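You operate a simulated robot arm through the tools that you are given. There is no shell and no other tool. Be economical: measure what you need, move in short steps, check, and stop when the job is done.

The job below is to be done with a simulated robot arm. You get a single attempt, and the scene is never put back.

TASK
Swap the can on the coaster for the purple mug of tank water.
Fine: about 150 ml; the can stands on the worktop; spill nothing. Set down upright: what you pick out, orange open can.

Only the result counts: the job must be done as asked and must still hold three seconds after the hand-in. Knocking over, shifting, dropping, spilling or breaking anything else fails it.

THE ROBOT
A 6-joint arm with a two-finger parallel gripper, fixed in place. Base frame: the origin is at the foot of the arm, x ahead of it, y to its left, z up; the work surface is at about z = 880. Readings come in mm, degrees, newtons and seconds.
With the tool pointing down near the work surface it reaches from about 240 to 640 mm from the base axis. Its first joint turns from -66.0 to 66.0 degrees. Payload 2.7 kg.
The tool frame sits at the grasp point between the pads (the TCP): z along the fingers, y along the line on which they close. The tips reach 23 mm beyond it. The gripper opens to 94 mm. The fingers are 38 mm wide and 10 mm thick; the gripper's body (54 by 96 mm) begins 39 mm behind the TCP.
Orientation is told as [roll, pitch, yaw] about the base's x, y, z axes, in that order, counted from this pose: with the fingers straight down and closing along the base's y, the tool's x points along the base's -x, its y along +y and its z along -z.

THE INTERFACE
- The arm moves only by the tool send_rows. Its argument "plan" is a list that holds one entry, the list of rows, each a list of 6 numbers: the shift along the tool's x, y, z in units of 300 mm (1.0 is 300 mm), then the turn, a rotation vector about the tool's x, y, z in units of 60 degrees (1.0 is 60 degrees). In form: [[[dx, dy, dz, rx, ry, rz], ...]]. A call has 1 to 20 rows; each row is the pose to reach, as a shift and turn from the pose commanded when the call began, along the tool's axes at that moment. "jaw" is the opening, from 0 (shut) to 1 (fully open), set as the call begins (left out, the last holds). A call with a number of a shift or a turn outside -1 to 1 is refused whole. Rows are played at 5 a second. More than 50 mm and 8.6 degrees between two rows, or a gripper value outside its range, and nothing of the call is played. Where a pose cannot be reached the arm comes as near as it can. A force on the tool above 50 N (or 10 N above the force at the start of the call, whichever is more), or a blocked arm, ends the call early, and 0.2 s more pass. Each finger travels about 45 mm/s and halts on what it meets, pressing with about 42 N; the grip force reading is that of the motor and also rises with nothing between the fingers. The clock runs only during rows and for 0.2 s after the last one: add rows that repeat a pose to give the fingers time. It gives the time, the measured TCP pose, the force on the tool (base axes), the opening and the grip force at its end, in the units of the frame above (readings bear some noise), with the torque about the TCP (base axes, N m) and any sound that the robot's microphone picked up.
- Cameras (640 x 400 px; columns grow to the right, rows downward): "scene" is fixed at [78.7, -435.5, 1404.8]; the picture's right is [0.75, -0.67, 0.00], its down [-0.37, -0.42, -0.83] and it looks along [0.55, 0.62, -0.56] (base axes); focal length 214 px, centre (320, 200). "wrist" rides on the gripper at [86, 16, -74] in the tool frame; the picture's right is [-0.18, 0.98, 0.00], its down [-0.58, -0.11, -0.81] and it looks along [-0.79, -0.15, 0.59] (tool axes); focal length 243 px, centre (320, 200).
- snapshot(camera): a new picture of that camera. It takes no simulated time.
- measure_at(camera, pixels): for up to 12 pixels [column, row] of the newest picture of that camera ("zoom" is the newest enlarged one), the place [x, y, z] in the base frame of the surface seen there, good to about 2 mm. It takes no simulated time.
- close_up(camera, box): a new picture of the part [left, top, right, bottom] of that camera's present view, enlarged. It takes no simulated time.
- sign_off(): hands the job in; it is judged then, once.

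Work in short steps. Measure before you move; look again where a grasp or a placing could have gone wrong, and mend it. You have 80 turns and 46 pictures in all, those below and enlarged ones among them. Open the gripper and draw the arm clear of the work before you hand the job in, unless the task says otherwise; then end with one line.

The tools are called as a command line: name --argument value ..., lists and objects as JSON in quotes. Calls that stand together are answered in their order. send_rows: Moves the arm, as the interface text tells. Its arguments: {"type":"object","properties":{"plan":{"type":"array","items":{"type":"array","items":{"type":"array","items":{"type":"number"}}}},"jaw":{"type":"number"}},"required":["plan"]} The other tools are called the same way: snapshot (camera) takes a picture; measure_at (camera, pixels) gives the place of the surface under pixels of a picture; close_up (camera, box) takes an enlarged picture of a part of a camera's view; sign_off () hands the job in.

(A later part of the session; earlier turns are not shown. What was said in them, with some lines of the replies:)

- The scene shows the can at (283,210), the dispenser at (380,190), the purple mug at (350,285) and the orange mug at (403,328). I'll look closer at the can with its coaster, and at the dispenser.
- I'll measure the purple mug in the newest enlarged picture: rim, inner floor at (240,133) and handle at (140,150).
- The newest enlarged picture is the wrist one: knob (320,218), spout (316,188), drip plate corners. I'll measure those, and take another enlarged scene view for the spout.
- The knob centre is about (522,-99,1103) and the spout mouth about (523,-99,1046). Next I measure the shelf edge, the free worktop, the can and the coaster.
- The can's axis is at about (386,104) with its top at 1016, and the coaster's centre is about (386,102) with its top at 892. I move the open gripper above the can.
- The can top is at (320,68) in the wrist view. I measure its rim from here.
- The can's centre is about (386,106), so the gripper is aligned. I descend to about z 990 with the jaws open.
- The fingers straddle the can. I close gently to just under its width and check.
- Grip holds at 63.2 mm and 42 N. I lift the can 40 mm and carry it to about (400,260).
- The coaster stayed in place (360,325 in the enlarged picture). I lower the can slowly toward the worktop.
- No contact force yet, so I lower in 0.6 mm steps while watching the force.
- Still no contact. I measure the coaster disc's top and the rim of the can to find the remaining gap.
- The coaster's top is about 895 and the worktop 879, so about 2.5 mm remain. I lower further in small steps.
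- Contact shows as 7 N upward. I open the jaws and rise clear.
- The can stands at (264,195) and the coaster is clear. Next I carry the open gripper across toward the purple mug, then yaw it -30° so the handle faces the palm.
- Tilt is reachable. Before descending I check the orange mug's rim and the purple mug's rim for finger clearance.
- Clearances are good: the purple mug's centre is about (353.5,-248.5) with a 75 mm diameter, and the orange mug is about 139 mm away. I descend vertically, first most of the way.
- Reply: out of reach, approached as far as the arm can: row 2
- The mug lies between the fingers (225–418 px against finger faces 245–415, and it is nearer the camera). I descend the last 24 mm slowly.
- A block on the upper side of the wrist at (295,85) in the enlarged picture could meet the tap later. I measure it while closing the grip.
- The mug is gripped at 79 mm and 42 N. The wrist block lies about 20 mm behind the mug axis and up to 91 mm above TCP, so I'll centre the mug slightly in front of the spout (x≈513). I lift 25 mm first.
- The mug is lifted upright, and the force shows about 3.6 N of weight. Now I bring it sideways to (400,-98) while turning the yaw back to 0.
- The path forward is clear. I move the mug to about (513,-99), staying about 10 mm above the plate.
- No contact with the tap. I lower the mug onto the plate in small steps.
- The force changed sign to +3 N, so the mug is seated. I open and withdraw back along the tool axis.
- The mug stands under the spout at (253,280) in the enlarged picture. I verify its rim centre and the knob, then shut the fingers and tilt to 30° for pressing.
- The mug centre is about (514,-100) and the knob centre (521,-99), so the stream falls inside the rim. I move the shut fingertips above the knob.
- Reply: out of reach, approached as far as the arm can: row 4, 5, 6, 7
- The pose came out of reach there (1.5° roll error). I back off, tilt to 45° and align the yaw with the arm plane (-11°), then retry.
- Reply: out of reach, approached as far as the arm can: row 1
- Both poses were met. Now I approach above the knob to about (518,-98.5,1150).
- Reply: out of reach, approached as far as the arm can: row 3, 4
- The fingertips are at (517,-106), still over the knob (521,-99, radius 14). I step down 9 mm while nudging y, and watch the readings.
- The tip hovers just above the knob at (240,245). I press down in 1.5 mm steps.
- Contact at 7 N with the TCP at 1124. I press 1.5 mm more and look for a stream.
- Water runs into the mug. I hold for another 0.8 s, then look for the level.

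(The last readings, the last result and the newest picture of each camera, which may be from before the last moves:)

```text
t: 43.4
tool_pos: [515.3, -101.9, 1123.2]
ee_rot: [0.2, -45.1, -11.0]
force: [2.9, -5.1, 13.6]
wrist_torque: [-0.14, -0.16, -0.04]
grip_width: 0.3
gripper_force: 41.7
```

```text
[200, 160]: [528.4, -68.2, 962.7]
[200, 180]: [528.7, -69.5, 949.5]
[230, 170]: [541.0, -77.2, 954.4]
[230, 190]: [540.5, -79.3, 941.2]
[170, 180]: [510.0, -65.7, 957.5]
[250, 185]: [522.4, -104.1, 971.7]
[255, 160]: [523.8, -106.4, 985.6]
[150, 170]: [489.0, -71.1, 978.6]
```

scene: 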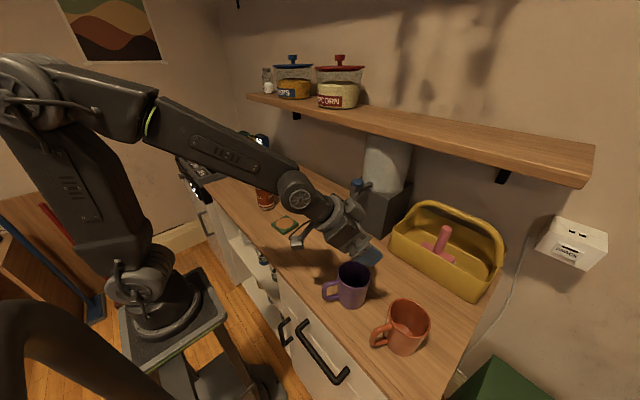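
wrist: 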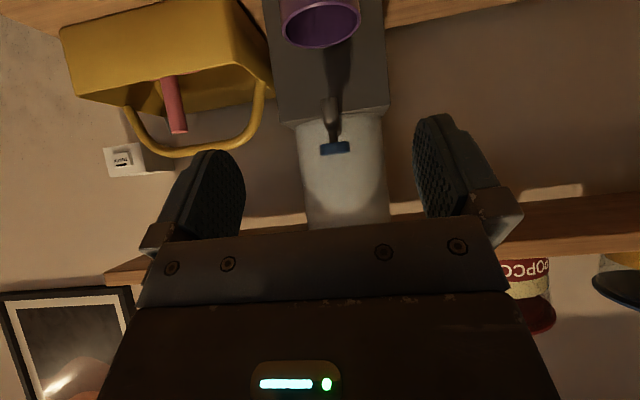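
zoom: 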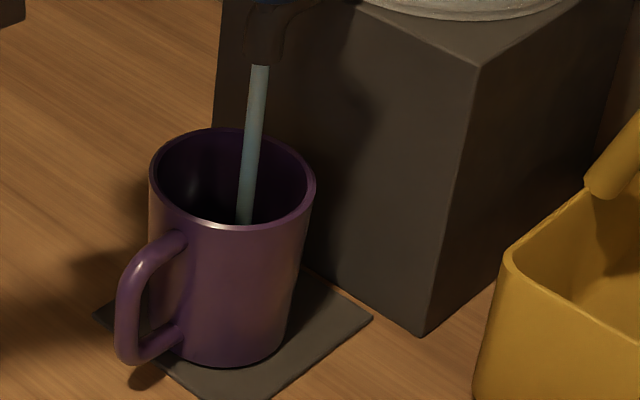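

The far inner wall is visible down to about z 920, just under the level for 150 ml (about 925), so water will show there when nearly done. I hold 1.0 s more.

send_rows --plan '[[[0, 0, 0, 0, 0, 0], [0, 0, 0, 0, 0, 0], [0, 0, 0, 0, 0, 0], [0, 0, 0, 0, 0, 0]]]'

close_up --camera "scene" --box '[345, 200, 380, 230]'

measure_at --camera "zoom" --pixels '[[200, 220], [230, 230], [260, 240], [250, 255], [200, 255], [180, 240], [330, 235], [360, 235], [150, 230], [270, 225], [200, 245], [340, 215]]'

```text
t: 44.4
tool_pos: [515.9, -102.2, 1123.8]
ee_rot: [0.1, -45.3, -10.9]
force: [1.5, -4.2, 14.2]
wrist_torque: [-0.12, -0.08, 0.0]
grip_width: 0.0
gripper_force: 42.0
```

```text
13.33 times, centred on (362, 215) of scene
```

zoom: 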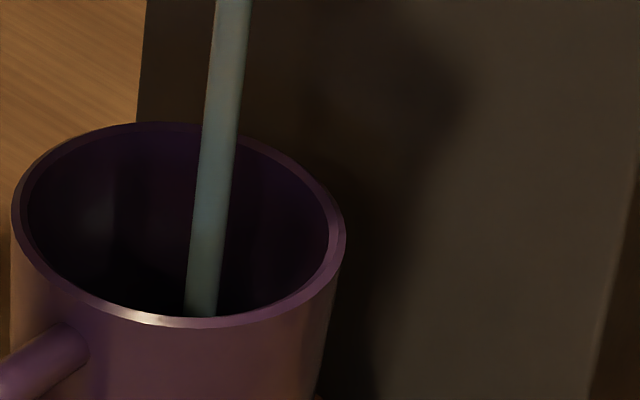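

```text
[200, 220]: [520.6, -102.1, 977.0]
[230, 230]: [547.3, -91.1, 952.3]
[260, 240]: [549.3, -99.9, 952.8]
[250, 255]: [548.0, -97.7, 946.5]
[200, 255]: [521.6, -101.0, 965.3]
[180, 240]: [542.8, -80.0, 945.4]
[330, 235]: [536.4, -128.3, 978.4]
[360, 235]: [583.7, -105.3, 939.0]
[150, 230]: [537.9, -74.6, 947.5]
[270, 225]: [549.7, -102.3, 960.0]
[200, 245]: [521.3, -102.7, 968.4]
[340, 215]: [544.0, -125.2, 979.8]
```

measure_at --camera "zoom" --pixels '[[160, 308], [140, 300], [170, 290], [230, 308], [250, 300], [150, 280], [100, 270], [80, 200], [300, 260]]'

send_rows --plan '[[[0, 0, 0, 0, 0, 0], [0, 0, 0, 0, 0, 0], [0, 0, 0, 0, 0, 0], [0, 0, 0, 0, 0, 0]]]'

close_up --camera "scene" --box '[345, 200, 380, 230]'

measure_at --camera "zoom" --pixels '[[160, 308], [140, 300], [170, 290], [230, 308], [250, 300], [150, 280], [100, 270]]'

```text
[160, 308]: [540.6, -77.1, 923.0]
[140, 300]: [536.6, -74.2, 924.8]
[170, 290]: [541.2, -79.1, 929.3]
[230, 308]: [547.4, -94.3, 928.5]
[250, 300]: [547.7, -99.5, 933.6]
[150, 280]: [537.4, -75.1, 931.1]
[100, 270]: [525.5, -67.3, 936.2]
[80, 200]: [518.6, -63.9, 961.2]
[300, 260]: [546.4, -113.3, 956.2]
```

```text
t: 45.4
tool_pos: [515.5, -101.5, 1124.2]
ee_rot: [0.1, -45.3, -10.9]
force: [1.2, -3.7, 14.7]
wrist_torque: [-0.11, -0.09, -0.02]
grip_width: 0.0
gripper_force: 41.9
```

```text
13.33 times, centred on (362, 215) of scene
```

zoom: 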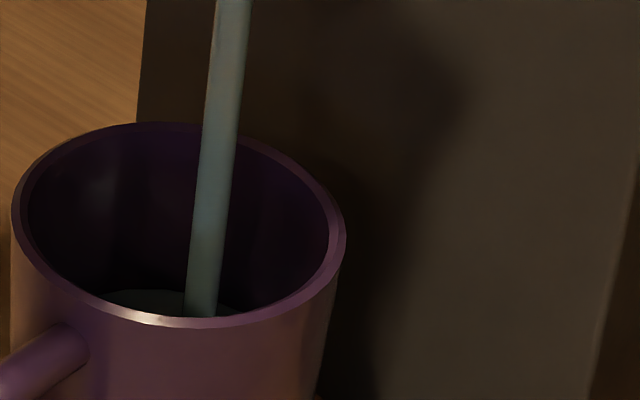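

```text
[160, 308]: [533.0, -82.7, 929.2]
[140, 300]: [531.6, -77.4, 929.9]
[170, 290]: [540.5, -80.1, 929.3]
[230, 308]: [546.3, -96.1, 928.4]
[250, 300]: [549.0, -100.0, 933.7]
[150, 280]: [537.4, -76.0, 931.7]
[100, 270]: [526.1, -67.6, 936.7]
```

Water surface shows at z ≈ 929, about 150–160 ml. I release the knob at once by lifting 35 mm.

send_rows --plan '[[[-0.08, 0, -0.08, 0, 0, 0], [-0.08, 0, -0.08, 0, 0, 0]]]'

close_up --camera "scene" --box '[345, 200, 380, 230]'

measure_at --camera "zoom" --pixels '[[160, 308], [140, 300], [170, 300], [200, 310], [220, 308], [200, 300], [240, 308], [150, 285]]'

```text
t: 46.0
tool_pos: [513.8, -106.6, 1152.0]
ee_rot: [0.6, -45.1, -10.9]
force: [-0.8, 0.6, 0.0]
wrist_torque: [0.0, 0.0, 0.01]
grip_width: 0.1
gripper_force: 41.9
out of reach, approached as far as the arm can: row 1, 2
```

```text
13.33 times, centred on (362, 215) of scene
```

zoom: 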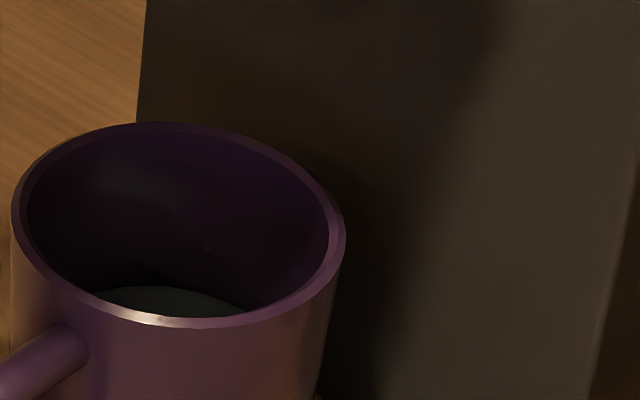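

```text
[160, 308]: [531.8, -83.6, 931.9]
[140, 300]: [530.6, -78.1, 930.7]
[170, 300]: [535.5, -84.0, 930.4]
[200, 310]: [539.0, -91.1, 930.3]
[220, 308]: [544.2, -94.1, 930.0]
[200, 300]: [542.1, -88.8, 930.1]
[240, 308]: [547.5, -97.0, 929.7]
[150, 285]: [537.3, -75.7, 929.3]
```

Flow has stopped and the level is about 930, which is roughly 155 ml. I back off to the earlier approach point with yaw 0 and open the jaws.

send_rows --plan '[[[0.06, -0.01, -0.06, 0, 0, 0], [0.15, -0.025, -0.11, 0, 0, 0], [0.25, -0.043, -0.17, -0.04, 0, -0.04], [0.34, -0.06, -0.23, -0.08, 0, -0.08], [0.428, -0.073, -0.287, -0.128, 0, -0.128], [0.428, -0.073, -0.287, -0.128, 0, -0.128]]]'

send_rows --plan '[[[0, 0, 0, 0, 0, 0], [0, 0, 0, 0, 0, 0], [0, 0, 0, 0, 0, 0], [0, 0, 0, 0, 0, 0], [0, 0, 0, 0, 0, 0], [0, 0, 0, 0, 0, 0]]]' --jaw 1

```text
t: 47.4
tool_pos: [361.1, -100.3, 1122.6]
ee_rot: [0.0, -45.0, -0.2]
force: [0.4, 0.4, -0.9]
wrist_torque: [-0.04, -0.03, 0.0]
grip_width: 0.2
gripper_force: 42.6
```

```text
t: 48.8
tool_pos: [361.7, -99.9, 1122.5]
ee_rot: [-0.1, -45.0, 0.0]
force: [-0.4, -0.3, -0.7]
wrist_torque: [0.03, 0.0, -0.02]
grip_width: 93.7
gripper_force: 0.1
```

Pose matches. I advance along the tool axis to straddle the mug again.

send_rows --plan '[[[0, 0, 0.12, 0, 0, 0], [-0.004, 0, 0.24, 0, 0, 0], [-0.006, 0, 0.36, 0, 0, 0], [-0.008, 0, 0.45, 0, 0, 0], [-0.009, 0, 0.52, 0, 0, 0], [-0.01, 0, 0.58, 0, 0, 0], [-0.011, 0, 0.63, 0, 0, 0], [-0.012, 0, 0.67, 0, 0, 0], [-0.012, 0, 0.706, 0, 0, 0], [-0.012, 0, 0.706, 0, 0, 0]]]'

send_rows --plan '[[[0, 0, 0, 0, 0, 0], [0, 0, 0, 0, 0, 0], [0, 0, 0, 0, 0, 0], [0, 0, 0, 0, 0, 0], [0, 0, 0, 0, 0, 0]]]' --jaw 0.77

```text
t: 51.0
tool_pos: [513.8, -99.7, 976.0]
ee_rot: [0.0, -45.0, -0.1]
force: [0.5, -0.3, 1.2]
wrist_torque: [0.01, -0.04, 0.0]
grip_width: 94.1
gripper_force: 0.0
```

```text
t: 52.2
tool_pos: [513.6, -100.1, 976.5]
ee_rot: [0.1, -45.0, -0.1]
force: [1.3, 1.4, 1.7]
wrist_torque: [-0.01, -0.07, 0.04]
grip_width: 79.1
gripper_force: 41.4
```

Gripped at 79 mm again. I lift straight up 28 mm slowly to keep the water calm.

send_rows --plan '[[[-0.003, 0, -0.003, 0, 0, 0], [-0.009, 0, -0.009, 0, 0, 0], [-0.018, 0, -0.018, 0, 0, 0], [-0.029, 0, -0.029, 0, 0, 0], [-0.04, 0, -0.04, 0, 0, 0], [-0.051, 0, -0.051, 0, 0, 0], [-0.059, 0, -0.059, 0, 0, 0], [-0.064, 0, -0.064, 0, 0, 0], [-0.066, 0, -0.066, 0, 0, 0], [-0.066, 0, -0.066, 0, 0, 0]]]'

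close_up --camera "scene" --box '[310, 150, 410, 260]'

```text
t: 54.4
tool_pos: [512.2, -101.1, 1003.9]
ee_rot: [0.0, -45.0, 0.0]
force: [0.1, 0.4, -4.6]
wrist_torque: [0.0, 0.01, 0.05]
grip_width: 78.9
gripper_force: 42.1
```

```text
3.64 times, centred on (360, 205) of scene
```

zoom: 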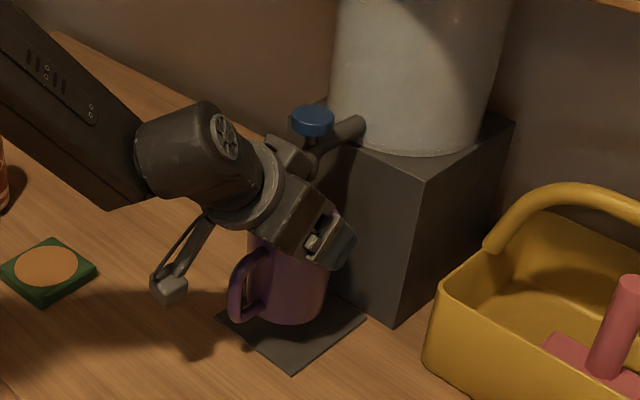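

The mug is up and level with no spill visible. I draw it back 93 mm in x with a smooth profile.

send_rows --plan '[[[0.004, 0, -0.004, 0, 0, 0], [0.015, 0, -0.015, 0, 0, 0], [0.033, 0, -0.033, 0, 0, 0], [0.055, 0, -0.055, 0, 0, 0], [0.079, 0, -0.079, 0, 0, 0], [0.105, 0, -0.105, 0, 0, 0], [0.131, 0, -0.131, 0, 0, 0], [0.155, 0, -0.155, 0, 0, 0], [0.177, 0, -0.177, 0, 0, 0], [0.197, 0, -0.197, 0, 0, 0], [0.21, 0, -0.21, 0, 0, 0], [0.217, 0, -0.217, 0, 0, 0], [0.219, 0, -0.219, 0, 0, 0], [0.219, 0, -0.219, 0, 0, 0]]]'

```text
t: 57.4
tool_pos: [419.6, -99.6, 1003.3]
ee_rot: [-0.1, -45.0, 0.0]
force: [-0.2, -0.1, -4.5]
wrist_torque: [0.02, -0.03, 0.0]
grip_width: 79.0
gripper_force: 41.9
```

Stable. Now I carry it sideways to over the coaster centre (385,101) with a smooth profile.

send_rows --plan '[[[0.001, 0.007, -0.001, 0, 0, 0], [0.002, 0.023, -0.003, 0, 0, 0], [0.005, 0.05, -0.007, 0, 0, 0], [0.009, 0.087, -0.012, 0, 0, 0], [0.013, 0.131, -0.018, 0, 0, 0], [0.018, 0.178, -0.024, 0, 0, 0], [0.023, 0.228, -0.031, 0, 0, 0], [0.029, 0.281, -0.039, 0, 0, 0], [0.034, 0.335, -0.046, 0, 0, 0], [0.039, 0.389, -0.053, 0, 0, 0], [0.045, 0.442, -0.061, 0, 0, 0], [0.05, 0.492, -0.068, 0, 0, 0], [0.055, 0.539, -0.074, 0, 0, 0], [0.059, 0.583, -0.08, 0, 0, 0], [0.063, 0.62, -0.085, 0, 0, 0], [0.066, 0.647, -0.089, 0, 0, 0], [0.067, 0.663, -0.091, 0, 0, 0], [0.068, 0.67, -0.092, 0, 0, 0], [0.068, 0.67, -0.092, 0, 0, 0]]]'

close_up --camera "scene" --box '[230, 140, 340, 250]'

```text
t: 61.4
tool_pos: [385.6, 100.7, 1008.4]
ee_rot: [-0.1, -45.0, -0.1]
force: [0.2, 0.3, -4.7]
wrist_torque: [-0.03, -0.02, -0.02]
grip_width: 78.8
gripper_force: 41.9
```

```text
3.64 times, centred on (285, 195) of scene
```

zoom: 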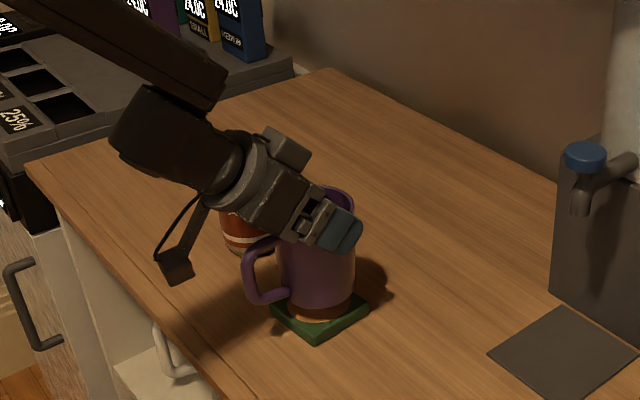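

The mug hovers centred over the coaster. I lower it 17 mm gently.

send_rows --plan '[[[0.004, 0, 0.004, 0, 0, 0], [0.011, 0, 0.011, 0, 0, 0], [0.02, 0, 0.02, 0, 0, 0], [0.029, 0, 0.029, 0, 0, 0], [0.036, 0, 0.036, 0, 0, 0], [0.04, 0, 0.04, 0, 0, 0], [0.04, 0, 0.04, 0, 0, 0]]]'

send_rows --plan '[[[0.0015, 0, 0.0015, 0, 0, 0], [0.003, 0, 0.003, 0, 0, 0], [0.003, 0, 0.003, 0, 0, 0]]]'

```text
t: 63.0
tool_pos: [385.9, 100.3, 991.1]
ee_rot: [0.0, -45.0, 0.0]
force: [-1.0, 0.6, -3.5]
wrist_torque: [0.03, -0.01, -0.01]
grip_width: 79.1
gripper_force: 41.5
```

```text
t: 63.8
tool_pos: [386.0, 100.8, 990.3]
ee_rot: [0.0, -45.0, -0.1]
force: [0.9, -0.1, -4.9]
wrist_torque: [-0.01, -0.01, -0.02]
grip_width: 79.1
gripper_force: 41.4
```

No contact yet (-4.9 N). I continue in about 1.2 mm steps.

send_rows --plan '[[[0.0015, 0, 0.0015, 0, 0, 0], [0.003, 0, 0.003, 0, 0, 0], [0.003, 0, 0.003, 0, 0, 0]]]'

```text
t: 64.6
tool_pos: [385.6, 100.7, 989.3]
ee_rot: [0.0, -44.9, -0.1]
force: [-0.6, -0.9, -4.4]
wrist_torque: [0.02, -0.05, -0.02]
grip_width: 78.9
gripper_force: 42.3
```

send_rows --plan '[[[0.0015, 0, 0.0015, 0, 0, 0], [0.003, 0, 0.003, 0, 0, 0], [0.003, 0, 0.003, 0, 0, 0]]]'

```text
t: 65.4
tool_pos: [386.7, 100.3, 987.5]
ee_rot: [0.1, -44.9, -0.1]
force: [0.5, 1.4, -5.2]
wrist_torque: [0.0, -0.01, 0.01]
grip_width: 79.2
gripper_force: 41.5
```

send_rows --plan '[[[0.0015, 0, 0.0015, 0, 0, 0], [0.003, 0, 0.003, 0, 0, 0], [0.003, 0, 0.003, 0, 0, 0]]]'

```text
t: 66.2
tool_pos: [386.9, 99.9, 988.8]
ee_rot: [-0.1, -45.1, 0.0]
force: [-1.0, -0.5, 4.2]
wrist_torque: [-0.2, 0.09, -0.01]
grip_width: 79.1
gripper_force: 41.4
```

Contact: the force went from -5.2 to +4.2 N. I open and withdraw back along the tool axis.

send_rows --plan '[[[0, 0, 0, 0, 0, 0], [0, 0, 0, 0, 0, 0], [0, 0, 0, 0, 0, 0], [0, 0, 0, 0, 0, 0]]]' --jaw 1

send_rows --plan '[[[0, 0, -0.04, 0, 0, 0], [0, 0, -0.1, 0, 0, 0], [0, 0, -0.2, 0, 0, 0], [0, 0, -0.32, 0, 0, 0], [0, 0, -0.42, 0, 0, 0], [-0.1, 0, -0.52, 0, 0, 0], [-0.2, 0, -0.62, 0, 0, 0], [-0.2, 0, -0.62, 0, 0, 0]]]'

snapshot --camera "scene"

close_up --camera "scene" --box '[240, 160, 330, 250]'

```text
t: 67.2
tool_pos: [385.9, 100.3, 987.9]
ee_rot: [0.0, -45.0, -0.2]
force: [0.3, -0.4, -0.2]
wrist_torque: [-0.01, -0.02, 0.01]
grip_width: 94.0
gripper_force: 0.0
```

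```text
t: 69.0
tool_pos: [296.8, 99.9, 1161.1]
ee_rot: [0.0, -44.9, -0.1]
force: [0.4, -0.1, 0.8]
wrist_torque: [0.0, 0.01, -0.01]
grip_width: 94.2
gripper_force: 0.0
```

```text
9 pictures are left
```

scene: 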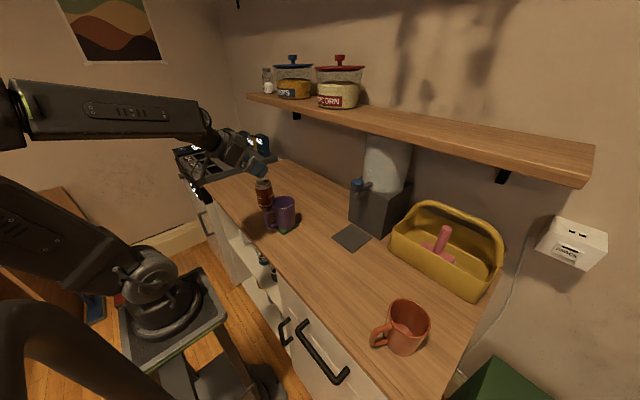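

```text
4.44 times, centred on (285, 205) of scene
```

zoom: 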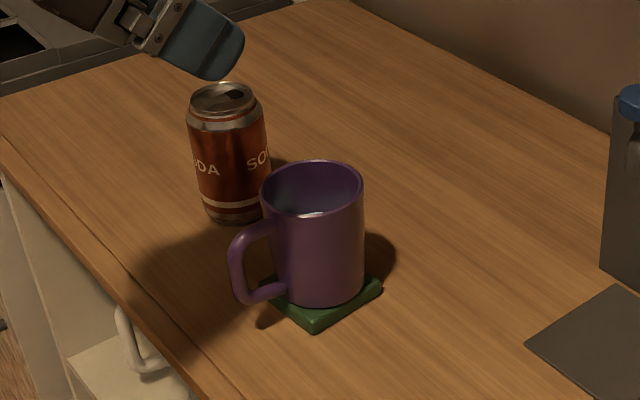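

The mug stands on the coaster and the can on the worktop, both upright, with no spill visible. I check the water level once, at (310,210).

measure_at --camera "zoom" --pixels '[[310, 211], [325, 209], [262, 190], [363, 185], [313, 161], [312, 215]]'

```text
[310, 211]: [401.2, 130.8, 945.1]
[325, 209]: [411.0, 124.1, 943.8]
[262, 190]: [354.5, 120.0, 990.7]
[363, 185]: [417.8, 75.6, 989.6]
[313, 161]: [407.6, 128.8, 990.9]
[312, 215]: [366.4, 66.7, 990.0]
```

The water surface is about 46 mm below the rim, consistent with about 155 ml. The arm is clear with the gripper open, so I hand the job in.

sign_off

```text
The job is handed in.
```

The purple mug, holding an estimated 155 ml of tank water, stands upright on the coaster, and the orange can stands upright on the worktop; no spill showed in the pictures.
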